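You operate a simulated robot arm through the tools that you are given. There is no shell and no other tool. Be economical: measure what you need, move in short steps, check, and stop when the job is done.

The job below is to be done with a simulated robot arm. You get a single attempt, and the scene is never put back.

## Task
Seal the steel pot and set line and pot to the yellow card.
Fine: clamp the lid and shut the vent before the pot's air goes on; other levers stay.
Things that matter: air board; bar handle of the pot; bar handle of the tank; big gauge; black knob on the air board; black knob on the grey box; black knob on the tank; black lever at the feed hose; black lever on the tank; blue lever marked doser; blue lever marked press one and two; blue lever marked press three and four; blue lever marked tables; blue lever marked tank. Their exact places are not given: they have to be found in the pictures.

It is judged by the outcome, as a careful person would: the job done as asked, and still so three seconds after it is handed in. It fails if anything else is knocked over, pushed out of place, dropped, spilled or broken. A push-on lid holds only when it is set on centred and level and pressed home; a screw cap is set on level and turned clockwise until tight.

## Robot
A 7-joint arm with a fingered hand on a trunk, on a base that drives. Base frame: it is fixed to the floor where the robot stands at the start and does not move with it; the origin is under the middle of the robot, x ahead of it, y to its left, z up. Units: m, rad, N and s.
Its first joint turns from -1.204 to 3.002 rad. Places, roughly: air board [1.1, -0.6, 1.4]; bar handle of the pot [1.1, 0, 0.9]; bar handle of the tank [-1.2, -6.4, 1.8]; big gauge [1.1, -0.5, 1.3]; black knob on the air board [1.1, -0.5, 1.2]; black knob on the grey box [1.2, 0, 1.1]; black knob on the tank [-1.5, -6.3, 1.8]; black lever at the feed hose [-1.6, -6, 1.1]; black lever on the tank [-1.7, -6.2, 1.7]; blue lever marked doser [1.1, -0.4, 1.7]; blue lever marked press one and two [1, -0.6, 1.7]; blue lever marked press three and four [1, -0.7, 1.7]; blue lever marked tables [0.9, -0.9, 1.7]; blue lever marked tank [1.1, -0.3, 1.7]; pot gauge [1.2, 0, 1.3]; red lever of the pump [1.7, 1.6, 1.4]. Payload 5 kg.
The TCP is the grasp point between the finger pads, 0.032 m short of the fingertips. In the tool frame z runs along the fingers and y along their closing line. The gripper opens to 0.16 m. The gripper's body begins 0.089 m behind the TCP. The gripper is a hand of 3 fingers: y runs from the thumb to the fingers, the wrist lies at [0, 0, -0.252] in the tool frame, and closing takes about 1.5 s.
Orientation is that of the tool frame in the base frame, as a unit quaternion [w, x, y, z]. With the fingers straight down and closing along the base's y, the tool's x points along the base's -x, its y along +y and its z along -z.

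## Interface
- The arm moves only by the tool drive_tool. Its argument "steps" is a list of rows, each a list of 3 entries, a list of its own where there are three numbers: the turn, a rotation vector about the tool's x, y, z in units of 8 degrees (1.0 is 8 degrees), then the shift along the tool's x, y, z in units of 20 mm (1.0 is 20 mm), then the finger opening in m, from 0 to 0.16. In form: [[[rx, ry, rz], [x, y, z], gripper], ...]. A call has 1 to 20 rows; each row shifts and turns the commanded pose from where the row before left it, along the tool's axes as they then stand. A call with a number of a shift or a turn outside -1 to 1 is refused whole. A row lasts 0.2 s, in which the tool goes at most 0.05 m and 0.15 rad; a call with a longer step from one row to the next is refused whole, and so is a gripper value outside its range. Where a pose cannot be reached the arm comes as near as it can. A force on the tool above 40 N (or 10 N above the force at the start of the call, whichever is more), or a blocked arm, ends the call early, and 0.2 s more pass. The fingers move at their own pace (about 0.108 m/s each) and stop on an object; they squeeze with about 31 N. The grip force told is the motor's: it shows also when the fingers shut on nothing. Time passes only in rows, and 0.2 s behind the last, so rows that do not move let the fingers close. It gives the time, the measured TCP pose, the force on the tool (base axes), the opening and the grip force at its end, in the units of the frame above (readings bear some noise), with the torque about the TCP (base axes, N m) and any sound that the robot's microphone picked up.
- Cameras (640 x 400 px; columns grow to the right, rows downward): "scene" is now at [0.1394, -0.0249, 1.7087]; the picture's right is [-0.25, -0.97, -0.00], its down [-0.36, 0.10, -0.93] and it looks along [0.90, -0.24, -0.38] (base axes); focal length 288 px, centre (320, 200). "wrist" rides on the gripper at [0.065, -0.004, -0.116] in the tool frame; the picture's right is [0.06, 1.00, 0.00], its down [-0.87, 0.05, -0.49] and it looks along [-0.49, 0.03, 0.87] (tool axes); focal length 261 px, centre (320, 200).
- snapshot(camera): a new picture of that camera. It takes no simulated time.
- move_column(by): slides the trunk up (or, below 0, down) by that many m; the arm and the scene camera ride with it, the base frame stays. It gives what a move gives, with no picture.
- base_move(legs): drives the robot by 1 to 6 legs, each [ahead, left, turn to the left] in m, m and rad, along the robot's own axes; the way and the turn of a leg run together, so that a leg with both is an arc; at most 1.5 m and 3.142 rad a leg. The arm and the cameras ride along, it lands a little off, and it stops where it bumps. It gives what a move gives.
- hand_shape(shape): the hand has 3 fingers and takes this shape, open, in about a second: jaw (thumb against the fingers, like two jaws); tri (thumb and two fingers); tip (a fingertip pinch); poke (one finger out to press); point (the index stretched); flat (the hand flat); cup (the hand cupped); fist (a fist). The gripper value then closes the fingers along that shape, each until it touches; the sizes above hold for jaw. It gives what a move gives, with no picture.
- head_to(pan, tilt): turns the head with the scene camera to pan (to the left, within 1.501 rad either way) and tilt (down, from -0.506 to 1.204), counted from straight ahead of the robot. It gives what a move gives.
- probe_pixels(camera, pixels): for up to 12 pixels [column, row] of the newest picture of that camera ("zoom" is the newest enlarged one), the place [x, y, z] in the base frame of the surface seen there, good to about 0.002 m. It takes no simulated time.
- close_up(camera, box): a new picture of the part [left, top, right, bottom] of that camera's present view, enlarged. It takes no simulated time.
- hand_in(): hands the job in; it is judged then, once.

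Work in short steps. Measure before you move; look again where a grasp or a placing could have gone wrong, and mend it. You have 80 turns and 68 pictures in all, those below and enlarged ones among them. Open the gripper and draw the arm clear of the work before you hand the job in, unless the task says otherwise; then end with one line.

The tools are called after "Emit:" as a command line: name --argument value ..., lists and objects as JSON in quotes. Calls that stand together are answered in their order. drive_tool: Moves the arm, as the interface text tells. Its arguments: {"type":"object","properties":{"steps":{"type":"array"}},"required":["steps"]} The other tools are called the same way: move_column (by) slides the trunk up or down; hand_shape (shape) gives the hand a shape; base_move (legs) drives the base; head_to (pan, tilt) turns the head that bears the scene camera; snapshot (camera) takes a picture; probe_pixels (camera, pixels) gives the place of the surface under pixels of a picture; close_up (camera, box) takes an enlarged picture of a part of a camera's view; hand_in () hands the job in.

At the start:

```text
time_s: 0.0
ee_pos: [0.6911, 0.0364, 1.4641]
tool_rot: [0.0, 0.0, 1.0, 0.001]
wrist_force: [0.7, 1.2, 0.0]
wrist_torque: [-0.03, 0.01, -0.01]
gripper_width: 0.1599
grasp_force: 0.1
shape: jaw
trunk travel left (down, up): [-0.85, 0.09]
robot x, y, heading: [0.0041, 0.0025, -0.0]
head pan, tilt: [-0.257, 0.386]
```

scene: 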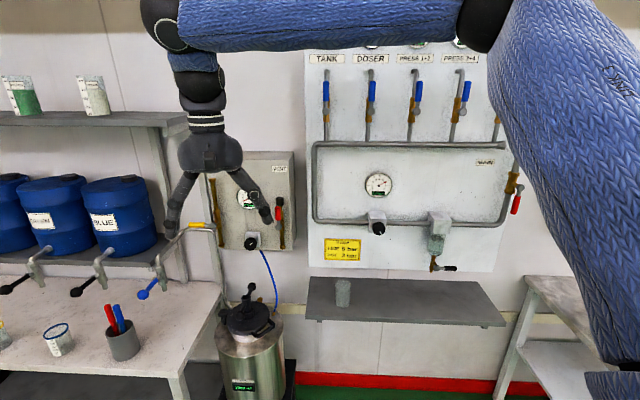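
wrist: 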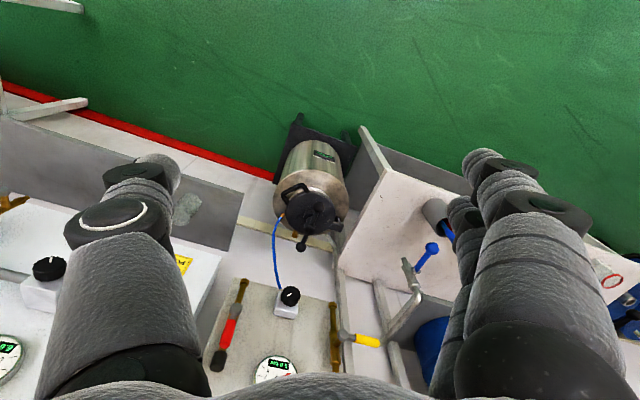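

I start by enlarging the yellow card (about 342,248), the grey box, the pot and the board.

Emit:
close_up --camera "scene" --box '[310, 160, 470, 280]'

Emit:
close_up --camera "scene" --box '[180, 150, 310, 260]'

Emit:
close_up --camera "scene" --box '[190, 270, 310, 400]'

```text
3.33 times, centred on (390, 220) of scene
```

zoom: 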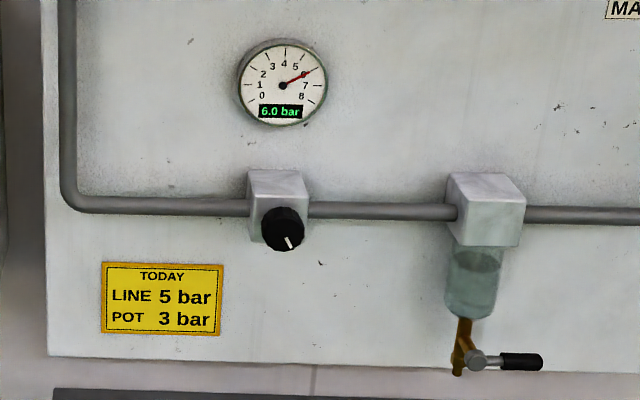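

```text
3.64 times, centred on (245, 205) of scene
```

zoom: 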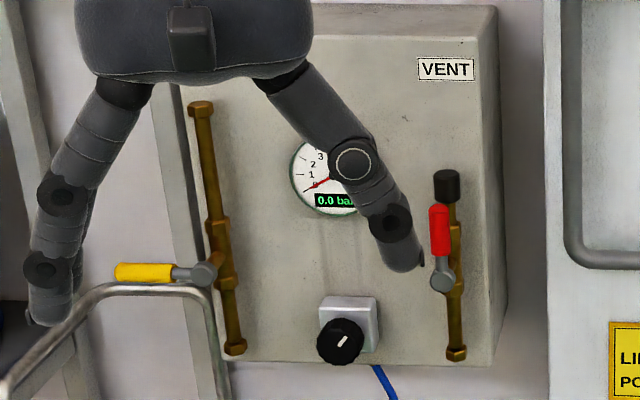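

```text
3.08 times, centred on (250, 335) of scene
```

zoom: 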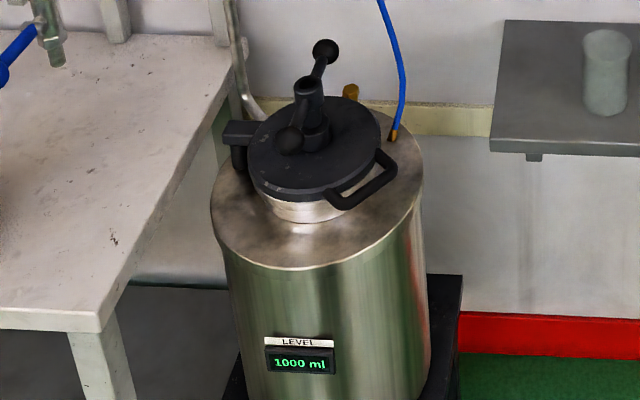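

The card says line 5 bar, pot 3 bar. The red vent lever stands along its pipe (open), the yellow air lever stands across (shut), and the pot's bar handle has balls at zoom (325,50) and (290,140). I measure these places.

Emit:
probe_pixels --camera "zoom" --pixels '[[325, 50], [290, 138], [308, 85], [316, 135], [270, 165], [350, 165], [240, 132], [370, 190], [300, 210]]'

Emit:
probe_pixels --camera "scene" --pixels '[[250, 242], [278, 212], [281, 228], [279, 202], [212, 225], [200, 225], [222, 227], [379, 228], [230, 230], [262, 155], [449, 268], [342, 250]]'

```text
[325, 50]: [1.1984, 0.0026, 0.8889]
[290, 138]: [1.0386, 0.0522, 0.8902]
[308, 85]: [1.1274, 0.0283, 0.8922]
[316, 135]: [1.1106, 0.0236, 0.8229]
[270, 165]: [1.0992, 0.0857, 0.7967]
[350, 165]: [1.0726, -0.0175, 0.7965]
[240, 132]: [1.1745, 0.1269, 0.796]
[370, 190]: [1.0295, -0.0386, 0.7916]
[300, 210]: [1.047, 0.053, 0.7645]
```

```text
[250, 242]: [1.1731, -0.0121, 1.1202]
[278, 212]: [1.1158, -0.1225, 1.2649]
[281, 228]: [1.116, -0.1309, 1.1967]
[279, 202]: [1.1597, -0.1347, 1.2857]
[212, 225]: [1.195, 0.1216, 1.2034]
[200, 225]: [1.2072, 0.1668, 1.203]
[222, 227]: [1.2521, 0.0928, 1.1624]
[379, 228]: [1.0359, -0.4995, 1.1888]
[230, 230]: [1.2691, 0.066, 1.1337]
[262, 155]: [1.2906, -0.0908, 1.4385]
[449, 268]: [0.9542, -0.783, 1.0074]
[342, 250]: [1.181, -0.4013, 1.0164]
```

I check the wall's direction with a few more points on the box face and board.

Emit:
probe_pixels --camera "scene" --pixels '[[268, 240], [225, 240], [285, 170], [325, 240], [490, 240], [350, 205], [450, 205], [320, 350], [400, 300], [500, 320], [170, 380], [225, 290]]'

Emit:
head_to --pan 0.0 --tilt 0.75

Emit:
snapshot --camera "scene"

```text
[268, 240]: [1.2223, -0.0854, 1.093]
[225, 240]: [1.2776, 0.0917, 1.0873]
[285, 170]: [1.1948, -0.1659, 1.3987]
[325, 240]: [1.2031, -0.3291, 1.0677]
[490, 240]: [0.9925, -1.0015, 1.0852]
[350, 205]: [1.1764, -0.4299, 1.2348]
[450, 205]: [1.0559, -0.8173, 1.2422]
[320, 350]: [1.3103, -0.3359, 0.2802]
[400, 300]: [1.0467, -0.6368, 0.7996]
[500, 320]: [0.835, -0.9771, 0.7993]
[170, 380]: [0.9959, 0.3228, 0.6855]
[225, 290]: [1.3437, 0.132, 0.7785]
```

```text
time_s: 0.8
ee_pos: [0.6926, 0.036, 1.4634]
tool_rot: [-0.001, 0.0, 1.0, 0.0]
wrist_force: [-0.2, -0.5, -0.2]
wrist_torque: [0.0, -0.02, -0.01]
gripper_width: 0.1601
grasp_force: 0.2
shape: jaw
trunk travel left (down, up): [-0.85, 0.09]
robot x, y, heading: [-0.0019, -0.0009, 0.001]
head pan, tilt: [0.0, 0.75]
```

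```text
62 pictures are left
```

scene: 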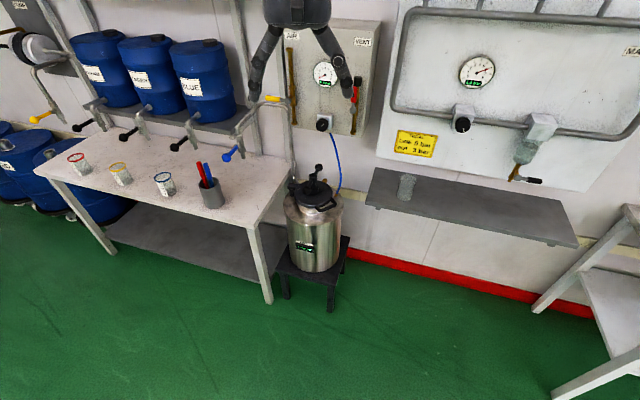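

The wall is turned about -0.30 rad, with its inward normal about (0.955,-0.296). I draw the arm back 0.16 m, then turn to face the wall and drive ahead a little.

Emit:
drive_tool --steps '[[[0, 0, 0], [1, 0, 0], 0.16], [[0, 0, 0], [1, 0, 0], 0.16], [[0, 0, 0], [1, 0, 0], 0.16], [[0, 0, 0], [1, 0, 0], 0.16], [[0, 0, 0], [1, 0, 0], 0.16], [[0, 0, 0], [1, 0, 0], 0.16], [[0, 0, 0], [1, 0, 0], 0.16], [[0, 0, 0], [1, 0, 0], 0.16]]'

Emit:
base_move --legs '[[0, 0, -0.3], [0.35, 0, 0]]'

Emit:
head_to --pan 0.2 --tilt 0.75

Emit:
snapshot --camera "scene"

```text
time_s: 2.6
ee_pos: [0.5315, 0.036, 1.4656]
tool_rot: [0.0, 0.0, 1.0, 0.0]
wrist_force: [0.6, -0.3, 0.1]
wrist_torque: [0.04, 0.01, 0.0]
gripper_width: 0.16
grasp_force: 0.0
shape: jaw
trunk travel left (down, up): [-0.85, 0.09]
robot x, y, heading: [0.0001, 0.0003, -0.002]
head pan, tilt: [0.0, 0.75]
```

```text
time_s: 5.9
ee_pos: [0.8502, -0.2282, 1.4649]
tool_rot: [0.0, 0.152, 0.988, 0.001]
wrist_force: [0.0, -0.3, 0.0]
wrist_torque: [0.01, 0.0, -0.03]
gripper_width: 0.1602
grasp_force: 0.1
shape: jaw
trunk travel left (down, up): [-0.85, 0.09]
robot x, y, heading: [0.329, -0.1015, -0.304]
head pan, tilt: [0.0, 0.75]
```

```text
time_s: 6.6
ee_pos: [0.8493, -0.2282, 1.4643]
tool_rot: [0.0, 0.151, 0.989, 0.001]
wrist_force: [0.9, -0.6, -0.3]
wrist_torque: [-0.02, -0.02, -0.03]
gripper_width: 0.1598
grasp_force: 0.1
shape: jaw
trunk travel left (down, up): [-0.85, 0.09]
robot x, y, heading: [0.3301, -0.1021, -0.303]
head pan, tilt: [0.201, 0.75]
```

```text
61 pictures are left
```

scene: 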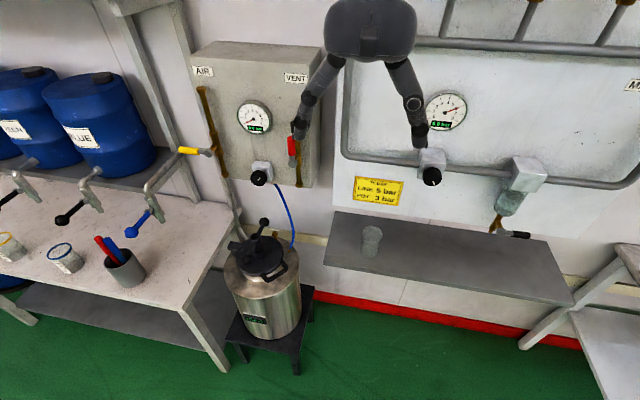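

I now see everything well; I enlarge the pot's lid and the box from here.

Emit:
close_up --camera "scene" --box '[215, 205, 311, 285]'

Emit:
probe_pixels --camera "zoom" --pixels '[[325, 115], [130, 235], [240, 160], [300, 130], [180, 200], [270, 230], [450, 340], [80, 310]]'

Emit:
close_up --camera "scene" --box '[170, 60, 330, 200]'

```text
5.00 times, centred on (263, 245) of scene
```

zoom: 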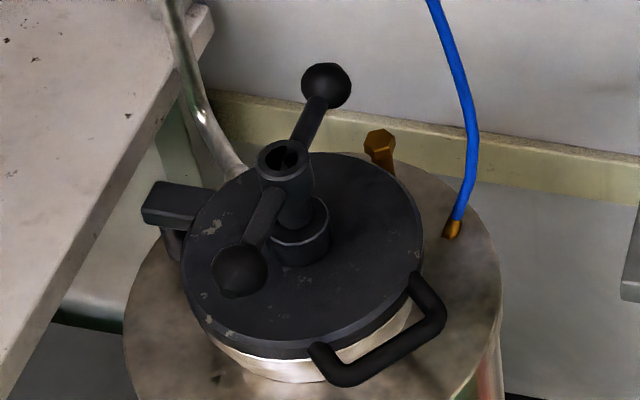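

```text
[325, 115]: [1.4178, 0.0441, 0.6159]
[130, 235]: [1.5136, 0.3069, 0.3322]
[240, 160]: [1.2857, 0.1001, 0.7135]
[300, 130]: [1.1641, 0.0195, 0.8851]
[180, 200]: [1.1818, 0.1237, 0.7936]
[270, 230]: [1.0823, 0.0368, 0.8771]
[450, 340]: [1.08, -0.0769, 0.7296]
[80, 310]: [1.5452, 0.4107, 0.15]
```

```text
2.86 times, centred on (250, 130) of scene
```

zoom: 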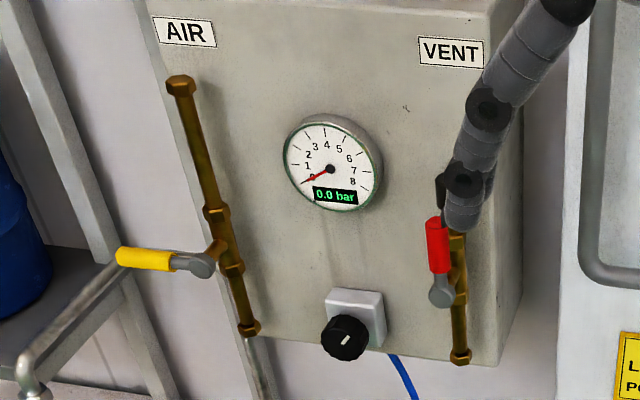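

The pot's bar lies along the wall normal with its hub at about (1.125, 0.026, 0.88), so the hand in its present turn can grip it crosswise. I move the arm left over the pot's line, lower the trunk, and lean the hand so the wrist clears the black knob on the box.

Emit:
drive_tool --steps '[[[0, 0, 0], [0, 1, 0], 0.16], [[0, 0, 0], [0, 1, 0], 0.16], [[0, 0, 0], [0, 1, 0], 0.16], [[0, 0, 0], [0, 1, 0], 0.16], [[0, 0, 0], [0, 1, 0], 0.16], [[0, 0, 0], [0, 1, 0], 0.16], [[0, 0, 0], [0, 1, 0], 0.16], [[0, 0, 0], [0, 1, 0], 0.16], [[0, 0, 0], [0, 1, 0], 0.16], [[0, 0, 0], [0, 1, 0], 0.16], [[0, 0, 0], [0, 1, 0], 0.16], [[0, 0, 0], [0, 1, 0], 0.16], [[0, 0, 0], [0, 1, 0], 0.16], [[0, 0, 0], [0, 1, 0], 0.16], [[0, 0, 0], [0, 1, 0], 0.16], [[0, 0, 0], [0, 1, 0], 0.16], [[0, -1, 0], [0, 0.2, 0], 0.14], [[0, -1, 0], [0, 0, 0], 0.12]]'

Emit:
move_column --by -0.4

Emit:
snapshot --camera "wrist"

Emit:
snapshot --camera "scene"

```text
time_s: 10.4
ee_pos: [0.9454, 0.0828, 1.4641]
tool_rot: [0.138, 0.15, 0.979, -0.022]
wrist_force: [-0.4, -0.6, 0.5]
wrist_torque: [-0.01, -0.05, 0.02]
gripper_width: 0.1201
grasp_force: 0.0
shape: jaw
trunk travel left (down, up): [-0.85, 0.09]
robot x, y, heading: [0.3303, -0.1039, -0.305]
head pan, tilt: [0.201, 0.75]
```

```text
time_s: 14.2
ee_pos: [0.9457, 0.081, 1.0639]
tool_rot: [0.137, 0.15, 0.979, -0.02]
wrist_force: [1.0, 0.2, -0.5]
wrist_torque: [-0.02, 0.0, 0.02]
gripper_width: 0.1205
grasp_force: 0.0
shape: jaw
trunk travel left (down, up): [-0.45, 0.49]
robot x, y, heading: [0.3286, -0.1017, -0.305]
head pan, tilt: [0.201, 0.75]
```

```text
58 pictures are left
```

wrist: 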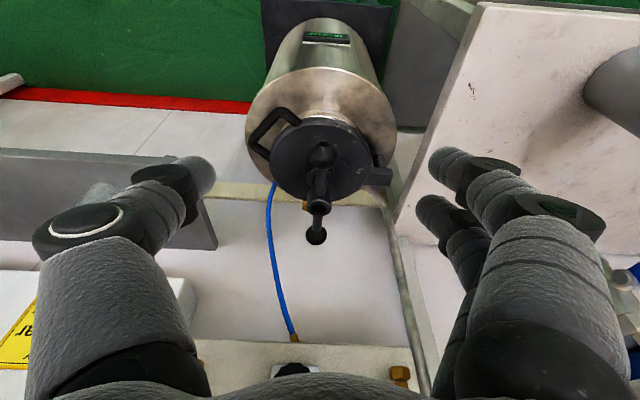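

```text
57 pictures are left
```

scene: 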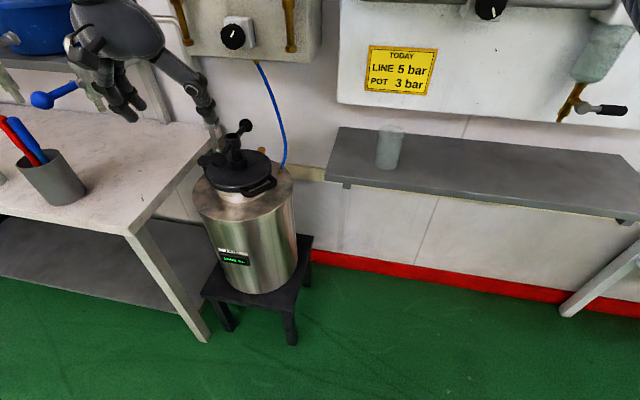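

I measure the bar in the wrist picture: near ball (322,153), hub (319,182), far ball (316,237).

Emit:
probe_pixels --camera "wrist" --pixels '[[322, 153], [319, 178], [316, 237], [320, 200], [350, 140], [380, 178], [290, 140]]'

Emit:
close_up --camera "wrist" --box '[240, 100, 400, 250]'

```text
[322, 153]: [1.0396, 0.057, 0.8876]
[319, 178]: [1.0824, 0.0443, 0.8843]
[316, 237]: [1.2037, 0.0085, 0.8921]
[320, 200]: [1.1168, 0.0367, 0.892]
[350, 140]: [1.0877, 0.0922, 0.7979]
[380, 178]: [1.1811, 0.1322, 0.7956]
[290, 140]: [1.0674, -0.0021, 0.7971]
```

```text
2.67 times, centred on (320, 175) of wrist
```

zoom: 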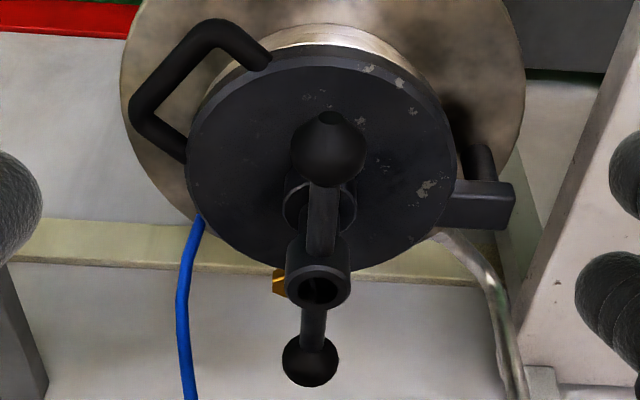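

The hub centre is at about (1.122, 0.033), bar centre near z 0.878. I'll use the half-open fingers as two pegs either side of the hub and turn clockwise. First I shift over the hub and come partway down.

Emit:
drive_tool --steps '[[[0, 0, 0], [-0.9, 0.3, 0], 0.11], [[0, 0, 0], [-0.9, 0, 0], 0.11], [[0, 0, 0], [-0.9, 0, 0], 0.11], [[0, 0, 0], [-0.9, 0, 0], 0.11], [[0, 0, 0], [-0.9, 0, 0], 0.11], [[0, 0, 0], [-0.9, 0, 0], 0.11], [[0, 0, 0], [-0.9, 0, 0], 0.11], [[0, 0, 0], [0, 0, 1], 0.11], [[0, 0, 0], [0, 0, 1], 0.11], [[0, 0, 0], [0, 0, 1], 0.11], [[0, 0, 0], [0, 0, 1], 0.11], [[0, 0, 0], [0, 0, 1], 0.11], [[0, 0, 0], [0, 0, 1], 0.11]]'

Emit:
snapshot --camera "wrist"

Emit:
snapshot --camera "scene"

```text
time_s: 17.0
ee_pos: [1.0945, 0.0394, 0.984]
tool_rot: [0.138, 0.15, 0.979, -0.021]
wrist_force: [0.8, -0.3, -0.1]
wrist_torque: [0.0, 0.02, 0.02]
gripper_width: 0.1107
grasp_force: 0.0
shape: jaw
trunk travel left (down, up): [-0.45, 0.49]
robot x, y, heading: [0.3269, -0.1017, -0.31]
head pan, tilt: [0.201, 0.75]
```

```text
55 pictures are left
```

wrist: 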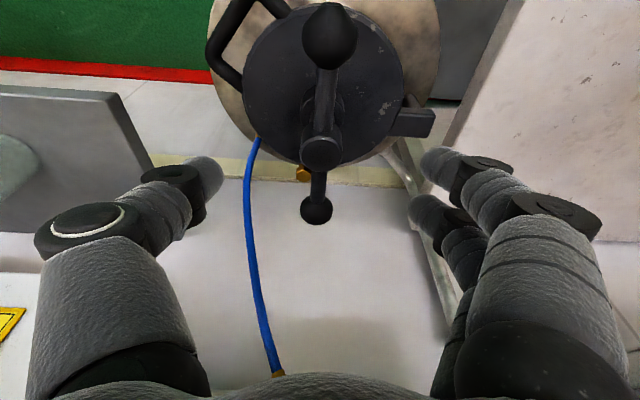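

```text
54 pictures are left
```

scene: 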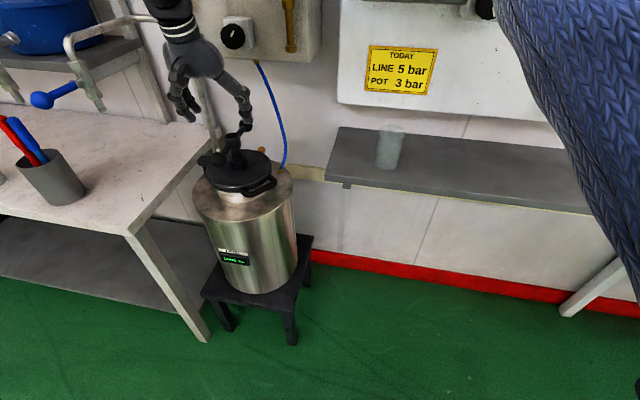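

The hub lies centred between thumb and fingers. I go down the last 0.10 m and begin turning clockwise.

Emit:
drive_tool --steps '[[[0, 0, 0], [0, 0, 1], 0.11], [[0, 0, 0], [0, 0, 1], 0.11], [[0, 0, 0], [0, 0, 1], 0.11], [[0, 0, 0], [0, 0, 1], 0.11], [[0, 0, 0], [0, 0, 1], 0.11], [[0, 0, 1], [0, 0, 0], 0.11], [[0, 0, 1], [0, 0, 0], 0.11], [[0, 0, 1], [0, 0, 0], 0.11], [[0, 0, 1], [0, 0, 0], 0.11], [[0, 0, 1], [0, 0, 0], 0.11]]'

Emit:
snapshot --camera "wrist"

```text
time_s: 19.2
ee_pos: [1.1207, 0.0322, 0.8873]
tool_rot: [0.137, 0.477, 0.868, 0.026]
wrist_force: [-0.1, -0.4, 0.0]
wrist_torque: [0.01, 0.01, 0.0]
gripper_width: 0.1103
grasp_force: 0.2
shape: jaw
trunk travel left (down, up): [-0.45, 0.49]
robot x, y, heading: [0.3303, -0.1033, -0.304]
head pan, tilt: [0.201, 0.75]
```

```text
53 pictures are left
```

wrist: 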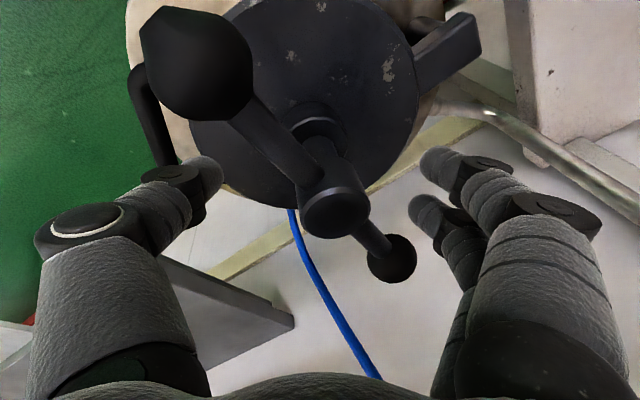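

The hand has turned 40° freely and the bar is nearing thumb and fingers; I continue to turn.

Emit:
drive_tool --steps '[[[0, 0, 1], [0, 0, 0], 0.11], [[0, 0, 1], [0, 0, 0], 0.11], [[0, 0, 1], [0, 0, 0], 0.11], [[0, 0, 1], [0, 0, 0], 0.11], [[0, 0, 1], [0, 0, 0], 0.11], [[0, 0, 1], [0, 0, 0], 0.11], [[0, 0, 1], [0, 0, 0], 0.11], [[0, 0, 1], [0, 0, 0], 0.11], [[0, 0, 1], [0, 0, 0], 0.11]]'

Emit:
snapshot --camera "wrist"

```text
time_s: 21.2
ee_pos: [1.1404, 0.032, 0.8899]
tool_rot: [0.114, 0.764, 0.63, 0.074]
wrist_force: [-7.4, 6.5, 1.1]
wrist_torque: [-0.01, -0.03, 0.16]
gripper_width: 0.1049
grasp_force: 0.0
shape: jaw
out of reach, approached as far as the arm can: row 6, 7, 8, 9
trunk travel left (down, up): [-0.45, 0.49]
robot x, y, heading: [0.332, -0.1049, -0.305]
head pan, tilt: [0.201, 0.75]
```

```text
52 pictures are left
```

wrist: 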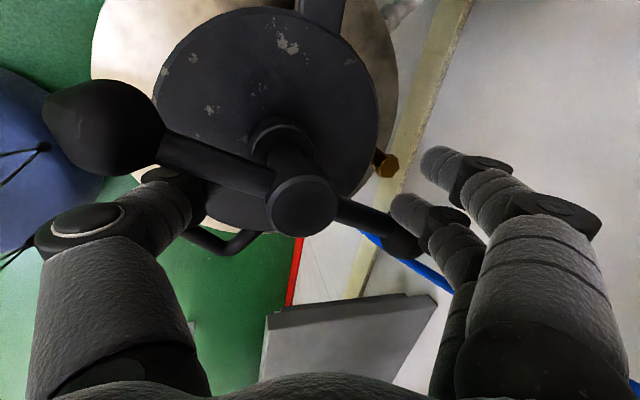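

The bar isn't moved yet: the wrist reached its turning limit just as the pegs touched the bar. I lift off and turn the hand back counter-clockwise to get a longer stroke.

Emit:
drive_tool --steps '[[[0, 0, -1], [0, 0, 0], 0.11], [[0, 0, -1], [0, 0, 0], 0.11], [[0, 0, -1], [0, 0, -1], 0.11], [[0, 0, -1], [0, 0, -1], 0.11], [[0, 0, -1], [0, 0, -1], 0.11], [[0, 0, -1], [0, 0, -1], 0.11], [[0, 0, -1], [0, 0, 0], 0.11], [[0, 0, -1], [0, 0, 0], 0.11], [[0, 0, -1], [0, 0, 0], 0.11], [[0, 0, -1], [0, 0, 0], 0.11], [[0, 0, -1], [0, 0, 0], 0.11], [[0, 0, -1], [0, 0, 0], 0.11], [[0, 0, -1], [0, 0, 0], 0.11], [[0, 0, -1], [0, 0, 0], 0.11], [[0, 0, -1], [0, 0, 0], 0.11], [[0, 0, -1], [0, 0, 0], 0.11], [[0, 0, -1], [0, 0, 0], 0.11], [[0, 0, -1], [0, 0, 0], 0.11], [[0, 0, -1], [0, 0, 0], 0.11], [[0, 0, -1], [0, 0, 0], 0.11]]'

Emit:
drive_tool --steps '[[[0, 0, -1], [0, 0, 0], 0.11], [[0, 0, -1], [0, 0, 0], 0.11], [[0, 0, -1], [0, 0, 0], 0.11], [[0, 0, -1], [0, 0, 0], 0.11], [[0, 0, -1], [0, 0, 0], 0.11]]'

Emit:
snapshot --camera "wrist"

```text
time_s: 25.4
ee_pos: [1.121, 0.0379, 0.9669]
tool_rot: [0.094, -0.488, 0.862, -0.1]
wrist_force: [-0.2, -0.5, 0.6]
wrist_torque: [-0.03, 0.02, 0.0]
gripper_width: 0.11
grasp_force: 0.1
shape: jaw
trunk travel left (down, up): [-0.45, 0.49]
robot x, y, heading: [0.3269, -0.1006, -0.304]
head pan, tilt: [0.201, 0.75]
```

```text
time_s: 26.6
ee_pos: [1.1211, 0.0395, 0.9671]
tool_rot: [-0.054, 0.754, -0.642, 0.126]
wrist_force: [1.0, 0.1, -0.8]
wrist_torque: [-0.03, 0.01, -0.01]
gripper_width: 0.1101
grasp_force: 0.1
shape: jaw
trunk travel left (down, up): [-0.45, 0.49]
robot x, y, heading: [0.3326, -0.104, -0.302]
head pan, tilt: [0.201, 0.75]
```

```text
51 pictures are left
```

wrist: 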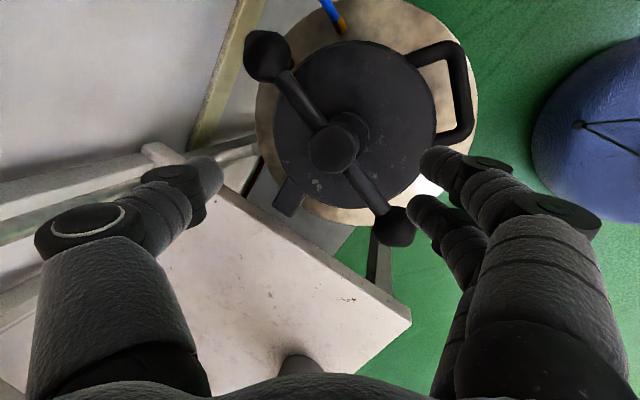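

The hand has turned back to about -117°. I go two more steps back, re-centre over the hub, go down and then turn clockwise.

Emit:
drive_tool --steps '[[[0, 0, -1], [0, 0, 0], 0.11], [[0, 0, -1], [0, 0, 0], 0.11], [[0, 0, 0], [-0.42, 0.9, 0], 0.11], [[0, 0, 0], [0, 0.1, 0.97], 0.11], [[0, 0, 0], [0, 0, 1], 0.11], [[0, 0, 0], [0, 0, 1], 0.11], [[0, 0, 0], [0, 0, 1], 0.11], [[0, 0, 1], [0, 0, 0], 0.11], [[0, 0, 1], [0, 0, 0], 0.11], [[0, 0, 1], [0, 0, 0], 0.11]]'

Emit:
snapshot --camera "wrist"

```text
time_s: 28.8
ee_pos: [1.1204, 0.0313, 0.8845]
tool_rot: [-0.063, 0.706, -0.695, 0.123]
wrist_force: [-0.2, -0.8, -0.4]
wrist_torque: [0.0, 0.0, -0.01]
gripper_width: 0.1102
grasp_force: 0.1
shape: jaw
trunk travel left (down, up): [-0.45, 0.49]
robot x, y, heading: [0.3328, -0.1037, -0.312]
head pan, tilt: [0.201, 0.75]
```

```text
50 pictures are left
```

wrist: 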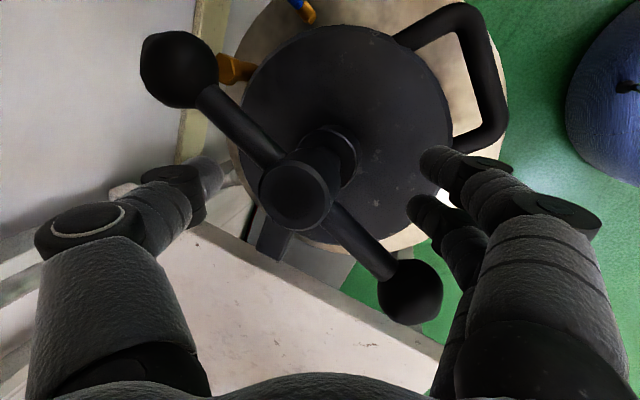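

Centred, and no contact yet; the bar's lower-right ball (410,290) is next to the fingers on the correct side. I keep turning clockwise.

Emit:
drive_tool --steps '[[[0, 0, 1], [0, 0, 0], 0.11], [[0, 0, 1], [0, 0, 0], 0.11], [[0, 0, 1], [0, 0, 0], 0.11], [[0, 0, 1], [0, 0, 0], 0.11], [[0, 0, 1], [0, 0, 0], 0.11], [[0, 0, 1], [0, 0, 0], 0.11], [[0, 0, 1], [0, 0, 0], 0.11], [[0, 0, 1], [0, 0, 0], 0.11]]'

Emit:
snapshot --camera "wrist"

```text
time_s: 30.6
ee_pos: [1.1198, 0.0303, 0.8852]
tool_rot: [0.117, -0.231, 0.963, -0.07]
wrist_force: [-3.8, 0.8, -4.1]
wrist_torque: [-0.25, 0.03, 0.31]
gripper_width: 0.111
grasp_force: 0.1
shape: jaw
trunk travel left (down, up): [-0.45, 0.49]
robot x, y, heading: [0.3283, -0.1035, -0.304]
head pan, tilt: [0.201, 0.75]
```

```text
49 pictures are left
```

wrist: 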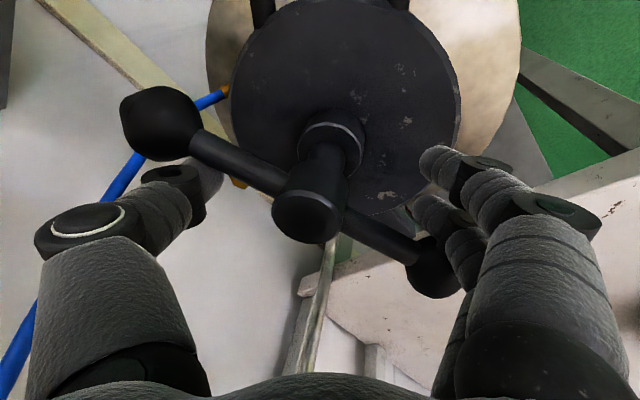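

The bar is turning with the hand at low torque (0.3 N m). I continue the stroke.

Emit:
drive_tool --steps '[[[0, 0, 1], [0, 0, 0], 0.11], [[0, 0, 1], [0, 0, 0], 0.11], [[0, 0, 1], [0, 0, 0], 0.11], [[0, 0, 1], [0, 0, 0], 0.11], [[0, 0, 1], [0, 0, 0], 0.11], [[0, 0, 1], [0, 0, 0], 0.11], [[0, 0, 1], [0, 0, 0], 0.11], [[0, 0, 1], [0, 0, 0], 0.11]]'

Emit:
snapshot --camera "wrist"

```text
time_s: 31.6
ee_pos: [1.119, 0.0367, 0.8866]
tool_rot: [0.134, -0.027, 0.99, -0.044]
wrist_force: [-2.0, -1.4, 1.3]
wrist_torque: [-1.84, 0.71, 8.52]
gripper_width: 0.1081
grasp_force: 0.0
shape: jaw
trunk travel left (down, up): [-0.45, 0.49]
robot x, y, heading: [0.3333, -0.1028, -0.301]
head pan, tilt: [0.201, 0.75]
stopped in row 4: the force on the tool passed its limit at 53 N (the readings are from after the stop); the commanded pose is now the measured one
```

```text
48 pictures are left
```

wrist: 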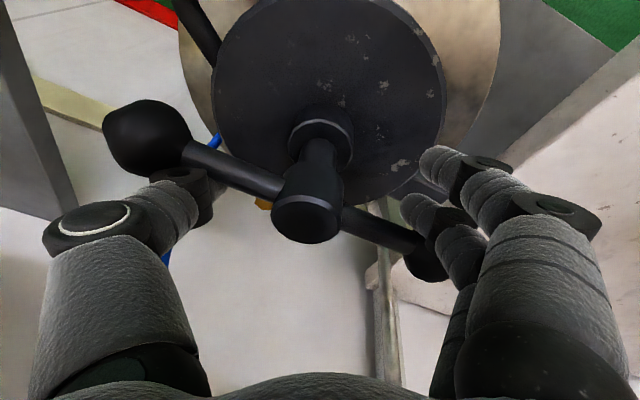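

The torque jumped to 8.5 N m after about a quarter turn, which suggests the clamp is tight; I check from the scene camera that nothing else is touching.

Emit:
snapshot --camera "scene"

Emit:
close_up --camera "scene" --box '[150, 0, 310, 210]'

```text
47 pictures are left
```

scene: 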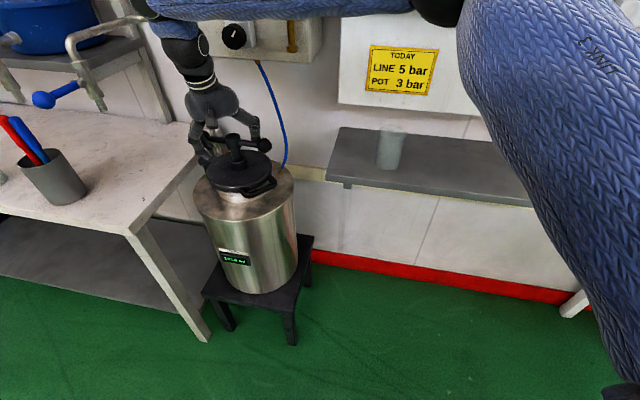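

```text
1.90 times, centred on (230, 105) of scene
```

zoom: 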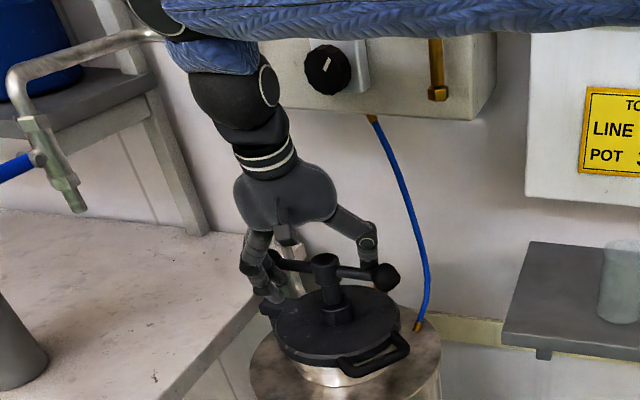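

The bar now lies across and nothing else touches. I press once more to confirm the stop, then back off and lift out.

Emit:
drive_tool --steps '[[[0, 0, 1], [0, 0, 0], 0.11], [[0, 0, 1], [0, 0, 0], 0.11]]'

Emit:
drive_tool --steps '[[[0, 0, -1], [0, 0, 0], 0.11], [[0, 0, -1], [0, 0, 0], 0.11], [[0, 0, 0], [0, 0, -1], 0.11], [[0, 0, 0], [0, 0, -1], 0.11], [[0, 0, 0], [0, 0, -1], 0.11], [[0, 0, 0], [0, 0, -1], 0.11], [[0, 0, 0], [0, 0, -1], 0.11], [[0, 0, 0], [0, 0, -1], 0.11], [[0, 0, 0], [0, 0, -1], 0.11], [[0, 0, 0], [0, 0, -1], 0.11], [[0, 0, 0], [0, 0, -1], 0.11]]'

Emit:
close_up --camera "scene" --box '[170, 100, 310, 220]'

```text
time_s: 32.2
ee_pos: [1.1176, 0.0404, 0.8839]
tool_rot: [0.135, -0.019, 0.99, -0.041]
wrist_force: [16.3, -12.9, 9.4]
wrist_torque: [-4.34, 1.28, 22.61]
gripper_width: 0.1061
grasp_force: 0.0
shape: jaw
trunk travel left (down, up): [-0.45, 0.49]
robot x, y, heading: [0.3304, -0.1029, -0.301]
head pan, tilt: [0.201, 0.75]
stopped in row 2: the arm was blocked; the commanded pose is now the measured one
```

```text
time_s: 34.6
ee_pos: [1.0691, 0.0532, 1.0583]
tool_rot: [0.128, -0.148, 0.979, -0.059]
wrist_force: [-0.4, 0.2, -0.2]
wrist_torque: [-0.01, -0.01, 0.0]
gripper_width: 0.1101
grasp_force: 0.0
shape: jaw
trunk travel left (down, up): [-0.45, 0.49]
robot x, y, heading: [0.3304, -0.1096, -0.294]
head pan, tilt: [0.201, 0.75]
```

```text
3.33 times, centred on (240, 160) of scene
```

zoom: 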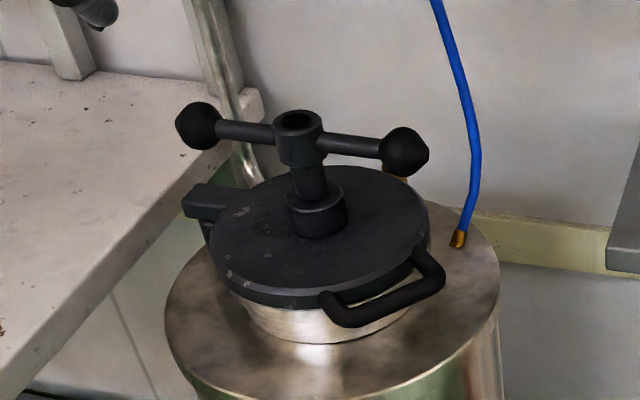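

The lid is clamped (22 N m held, bar a quarter turn round). Next the vent: I undo the yaw, swing the hand to point at the wall with fingers shut, drawing back a little, and raise the trunk.

Emit:
drive_tool --steps '[[[0, 0, 1], [0, 0, -0.5], 0.08], [[0, 0, 1], [0, 0, -0.5], 0.06], [[0, 0, 1], [0, 0, -0.5], 0.04], [[0, 0, 1], [0, 0, -0.5], 0.02], [[0, 0, 0.33], [0, 0, -0.5], 0.0], [[0, -1, 0], [0, 0, -0.5], 0.0], [[0, -1, 0], [0, 0, -0.5], 0.0], [[0, -1, 0], [0, 0, -0.5], 0.0], [[0, -1, 0], [0, 0, -0.5], 0.0], [[0, -1, 0], [0, 0, -0.5], 0.0], [[0, -1, 0], [0, 0, -0.5], 0.0], [[0, -1, 0], [0, 0, -0.5], 0.0], [[0, -1, 0], [0, 0, -0.5], 0.0], [[0, -1, 0], [0, 0, -0.5], 0.0], [[0, -0.25, 0], [0, 0, 0], 0.0]]'

Emit:
move_column --by 0.15

Emit:
head_to --pan 0.1 --tilt 0.4

Emit:
snapshot --camera "scene"

Emit:
snapshot --camera "wrist"

```text
time_s: 37.3
ee_pos: [1.0297, 0.0058, 1.2344]
tool_rot: [0.606, 0.184, 0.772, -0.058]
wrist_force: [-0.2, 0.0, -0.3]
wrist_torque: [-0.04, -0.02, -0.01]
gripper_width: 0.0
grasp_force: 31.0
shape: jaw
out of reach, approached as far as the arm can: row 13
trunk travel left (down, up): [-0.45, 0.49]
robot x, y, heading: [0.3287, -0.1073, -0.302]
head pan, tilt: [0.201, 0.75]
stopped in row 13: the arm was blocked; the commanded pose is now the measured one
```

```text
time_s: 39.1
ee_pos: [1.0312, 0.0031, 1.3827]
tool_rot: [0.605, 0.183, 0.773, -0.057]
wrist_force: [0.1, 0.1, -1.7]
wrist_torque: [0.03, 0.01, 0.01]
gripper_width: 0.0001
grasp_force: 31.0
shape: jaw
trunk travel left (down, up): [-0.6, 0.34]
robot x, y, heading: [0.3287, -0.1041, -0.302]
head pan, tilt: [0.201, 0.75]
```

```text
time_s: 39.9
ee_pos: [1.0313, 0.0029, 1.3839]
tool_rot: [0.605, 0.183, 0.773, -0.057]
wrist_force: [0.9, 0.6, 0.5]
wrist_torque: [0.01, 0.0, 0.03]
gripper_width: 0.0001
grasp_force: 31.4
shape: jaw
trunk travel left (down, up): [-0.6, 0.34]
robot x, y, heading: [0.3306, -0.1053, -0.302]
head pan, tilt: [0.099, 0.4]
```

```text
44 pictures are left
```

scene: 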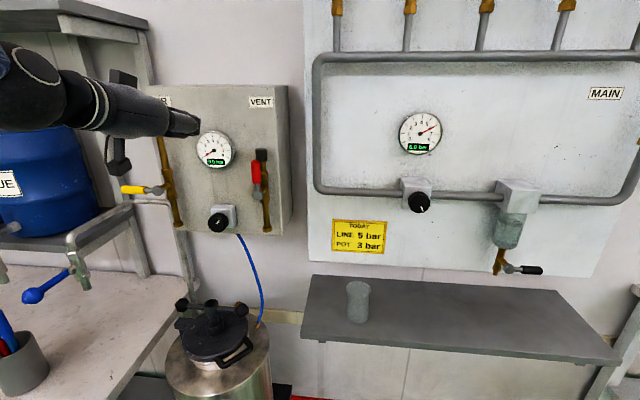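

```text
43 pictures are left
```

wrist: 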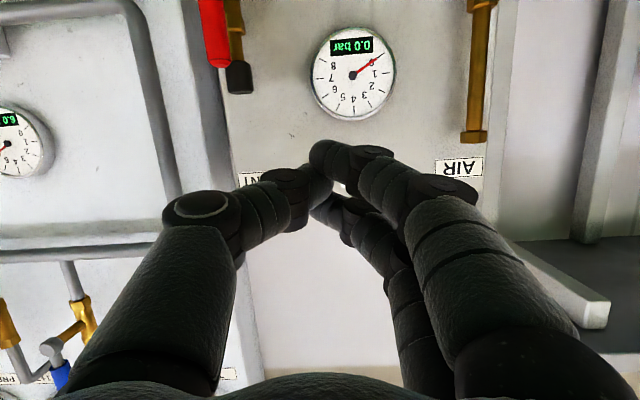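

The view is clear. I measure vent lever, air lever, and the two knobs in this picture via enlarged views.

Emit:
close_up --camera "scene" --box '[110, 90, 300, 240]'

Emit:
probe_pixels --camera "scene" --pixels '[[256, 172], [257, 194], [256, 163], [265, 205], [262, 155], [133, 190], [155, 190], [165, 195], [218, 221], [419, 202], [280, 200], [190, 180]]'

```text
2.67 times, centred on (205, 165) of scene
```

zoom: 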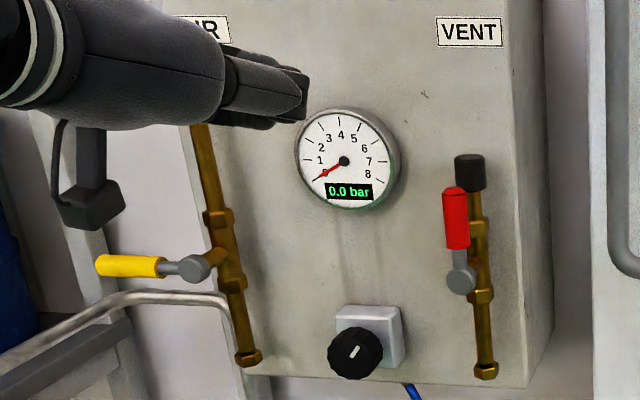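

```text
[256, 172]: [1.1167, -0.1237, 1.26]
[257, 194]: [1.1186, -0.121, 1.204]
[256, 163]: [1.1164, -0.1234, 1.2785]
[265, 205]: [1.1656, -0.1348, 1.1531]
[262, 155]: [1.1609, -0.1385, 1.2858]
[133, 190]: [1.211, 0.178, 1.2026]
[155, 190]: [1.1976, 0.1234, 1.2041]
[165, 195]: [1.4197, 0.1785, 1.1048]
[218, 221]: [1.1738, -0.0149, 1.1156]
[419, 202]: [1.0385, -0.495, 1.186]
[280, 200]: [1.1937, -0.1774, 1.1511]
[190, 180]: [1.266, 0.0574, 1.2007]
```

Vent lever: pivot at z 1.204, handle z 1.22–1.285, front face about 1.10 along the normal. I bring the shut fingers to the left of its handle and stop beside it.

Emit:
drive_tool --steps '[[[0, 0, 0], [0.96, -0.5, 0], 0.0], [[0, 0, 0], [0.96, -0.5, 0], 0.0], [[0, 0, 0], [0.96, -0.5, 0], 0.0], [[0, 0, 0], [0.96, -0.5, 0], 0.0], [[0, 0, 0], [0, 0, 0.95], 0.0], [[0, 0, 0], [0, 0, 0.95], 0.0], [[0, 0, 0], [0, 0, 0.95], 0.0], [[0, 0, 0], [0, 0, 0.95], 0.0], [[0, 0, 0], [0, 0, 0.95], 0.0], [[0, 0, 0], [0, 0, 0.95], 0.0]]'

Emit:
close_up --camera "scene" --box '[110, 90, 300, 240]'

Emit:
snapshot --camera "wrist"

```text
time_s: 42.1
ee_pos: [1.1082, -0.0538, 1.269]
tool_rot: [0.603, 0.184, 0.774, -0.059]
wrist_force: [0.1, -0.3, 0.4]
wrist_torque: [0.0, 0.0, 0.01]
gripper_width: 0.0
grasp_force: 30.6
shape: jaw
trunk travel left (down, up): [-0.6, 0.34]
robot x, y, heading: [0.331, -0.103, -0.3]
head pan, tilt: [0.099, 0.4]
```

```text
2.67 times, centred on (205, 165) of scene
```

zoom: 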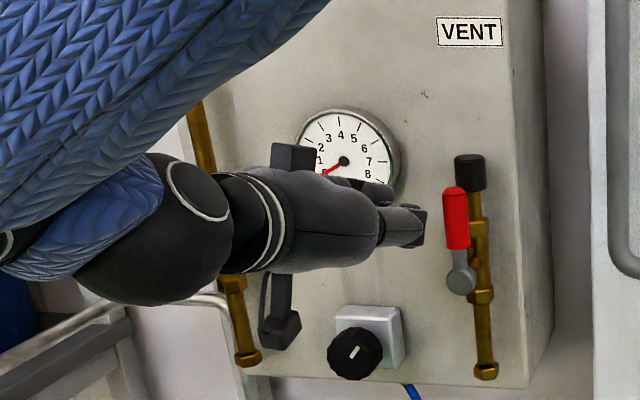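

```text
40 pictures are left
```

wrist: 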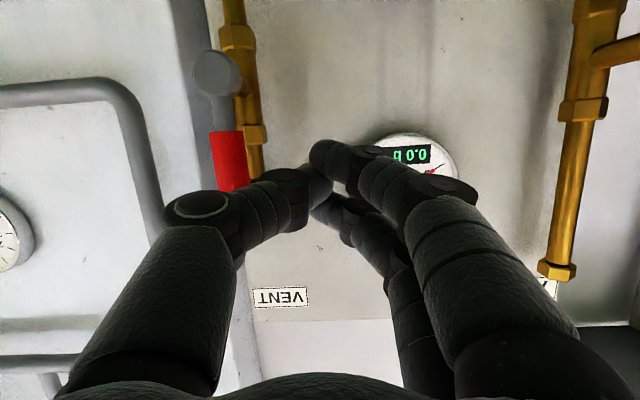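

The fingertips are just left of the lever, about 2 cm short in depth. I move in 2 cm and push right slowly.

Emit:
drive_tool --steps '[[[0, 0, 0], [0, 0, 1], 0.0], [[0, 0, 0], [0, -0.6, 0], 0.0], [[0, 0, 0], [0, -0.6, 0], 0.0], [[0, 0, 0], [0, -0.6, 0], 0.0], [[0, 0, 0], [0, -0.6, 0], 0.0], [[0, 0, 0], [0, -0.6, 0], 0.0]]'

Emit:
snapshot --camera "wrist"

Emit:
close_up --camera "scene" --box '[110, 90, 300, 240]'

```text
time_s: 43.5
ee_pos: [1.1031, -0.1136, 1.2604]
tool_rot: [0.605, 0.181, 0.773, -0.056]
wrist_force: [-0.5, 4.5, 1.1]
wrist_torque: [0.03, 0.0, 0.04]
gripper_width: 0.0
grasp_force: 30.9
shape: jaw
trunk travel left (down, up): [-0.6, 0.34]
robot x, y, heading: [0.33, -0.1014, -0.299]
head pan, tilt: [0.099, 0.4]
```

```text
39 pictures are left
```

wrist: 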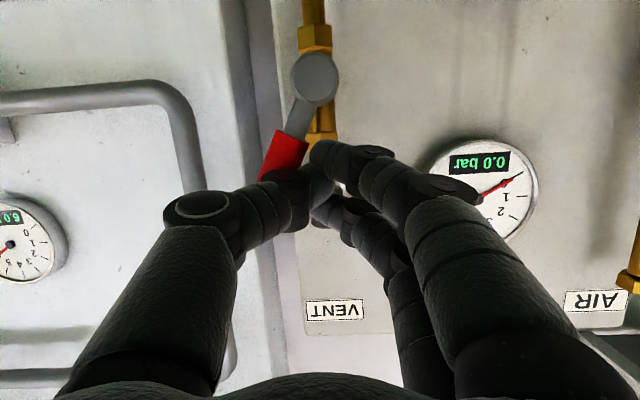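

```text
2.67 times, centred on (205, 165) of scene
```

zoom: 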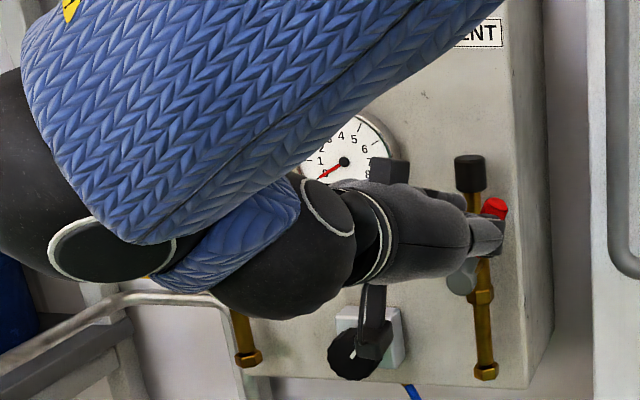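

The lever turns right easily (about 40° so far). I follow the arc right and downward until it stops.

Emit:
drive_tool --steps '[[[0, 0, 0], [0.2, -0.5, 0], 0.0], [[0, 0, 0], [0.3, -0.5, 0], 0.0], [[0, 0, 0], [0.4, -0.5, 0], 0.0], [[0, 0, 0], [0.4, -0.4, 0], 0.0], [[0, 0, 0], [0.4, -0.2, 0], 0.0]]'

Emit:
snapshot --camera "wrist"

```text
time_s: 44.7
ee_pos: [1.0798, -0.1459, 1.2248]
tool_rot: [0.606, 0.181, 0.772, -0.057]
wrist_force: [-1.5, 5.0, 12.2]
wrist_torque: [-0.03, -0.3, 0.15]
gripper_width: 0.0
grasp_force: 31.5
shape: jaw
trunk travel left (down, up): [-0.6, 0.34]
robot x, y, heading: [0.331, -0.1058, -0.303]
head pan, tilt: [0.099, 0.4]
```

```text
37 pictures are left
```

wrist: 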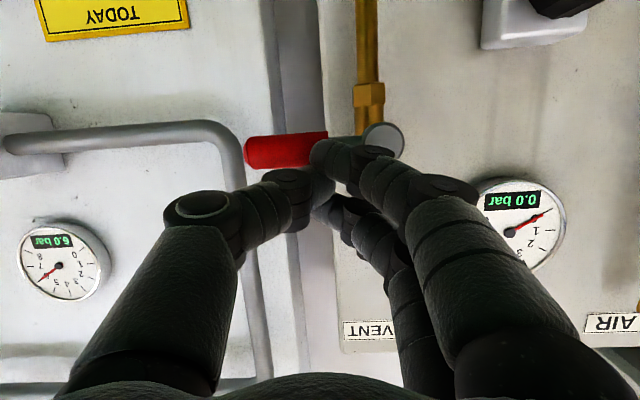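

The red handle is now about horizontal at (290,150); I press down a bit more to be sure it is at its stop, then back away.

Emit:
drive_tool --steps '[[[0, 0, 0], [0.3, 0, 0], 0.0], [[0, 0, 0], [0.3, 0, 0], 0.0]]'

Emit:
drive_tool --steps '[[[0, 0, 0], [-0.7, 0, 0], 0.0], [[0, 0, 0], [-0.5, 0, -0.5], 0.0], [[0, 0, 0], [0, 0, -1], 0.0], [[0, 0, 0], [0, 0, -1], 0.0], [[0, 0, 0], [0, 0, -1], 0.0], [[0, 0, 0], [0, 0, -1], 0.0], [[0, 0, 0], [0, 0, -1], 0.08]]'

Emit:
snapshot --camera "wrist"

Emit:
snapshot --camera "scene"

```text
time_s: 45.3
ee_pos: [1.076, -0.1418, 1.2118]
tool_rot: [0.605, 0.182, 0.773, -0.058]
wrist_force: [-12.6, 4.5, 12.1]
wrist_torque: [-0.08, -0.26, -0.04]
gripper_width: 0.0
grasp_force: 30.6
shape: jaw
trunk travel left (down, up): [-0.6, 0.34]
robot x, y, heading: [0.3289, -0.103, -0.298]
head pan, tilt: [0.099, 0.4]
```

```text
time_s: 46.9
ee_pos: [0.9842, -0.1133, 1.2639]
tool_rot: [0.605, 0.182, 0.773, -0.058]
wrist_force: [-0.5, 0.5, -0.3]
wrist_torque: [0.01, -0.01, -0.02]
gripper_width: 0.0781
grasp_force: 0.1
shape: jaw
trunk travel left (down, up): [-0.6, 0.34]
robot x, y, heading: [0.329, -0.1061, -0.304]
head pan, tilt: [0.099, 0.4]
```

```text
36 pictures are left
```

wrist: 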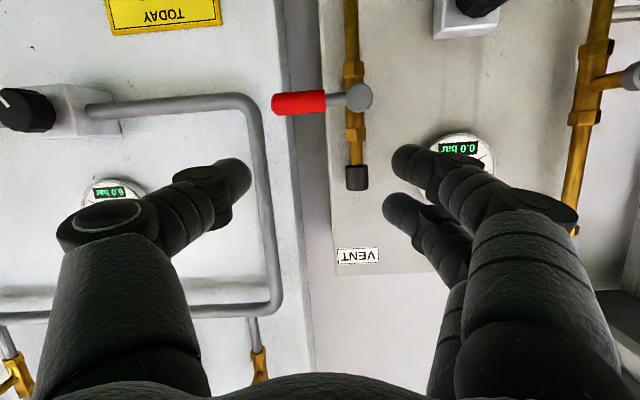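

```text
35 pictures are left
```

scene: 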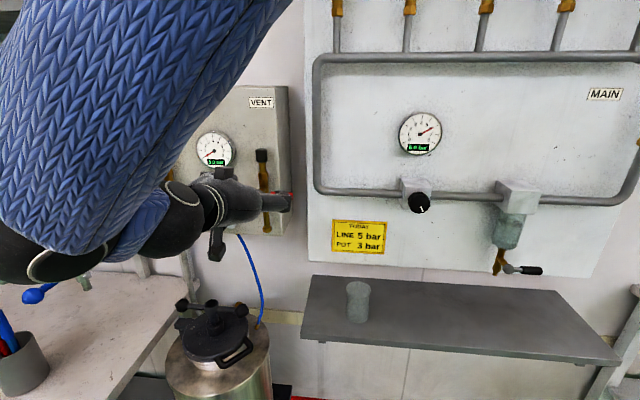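

The vent lever lies across its pipe: shut. Now the line knob: I enlarge and measure it.

Emit:
close_up --camera "scene" --box '[380, 100, 460, 225]'

Emit:
probe_pixels --camera "scene" --pixels '[[418, 202], [424, 202], [410, 202], [418, 194], [418, 211], [404, 185], [425, 183], [430, 196], [390, 220]]'

```text
3.20 times, centred on (420, 162) of scene
```

zoom: 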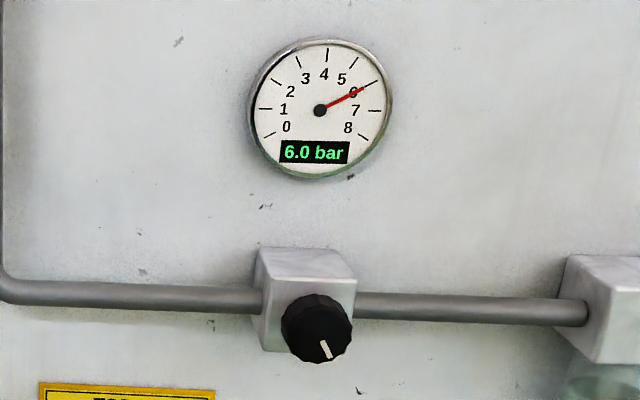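

```text
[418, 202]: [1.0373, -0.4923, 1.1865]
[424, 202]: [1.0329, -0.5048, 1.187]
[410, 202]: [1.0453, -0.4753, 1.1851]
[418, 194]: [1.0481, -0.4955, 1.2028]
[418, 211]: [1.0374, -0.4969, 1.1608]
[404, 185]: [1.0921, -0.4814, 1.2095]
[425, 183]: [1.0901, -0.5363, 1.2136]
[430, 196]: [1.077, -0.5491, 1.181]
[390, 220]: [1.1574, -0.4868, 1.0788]
```

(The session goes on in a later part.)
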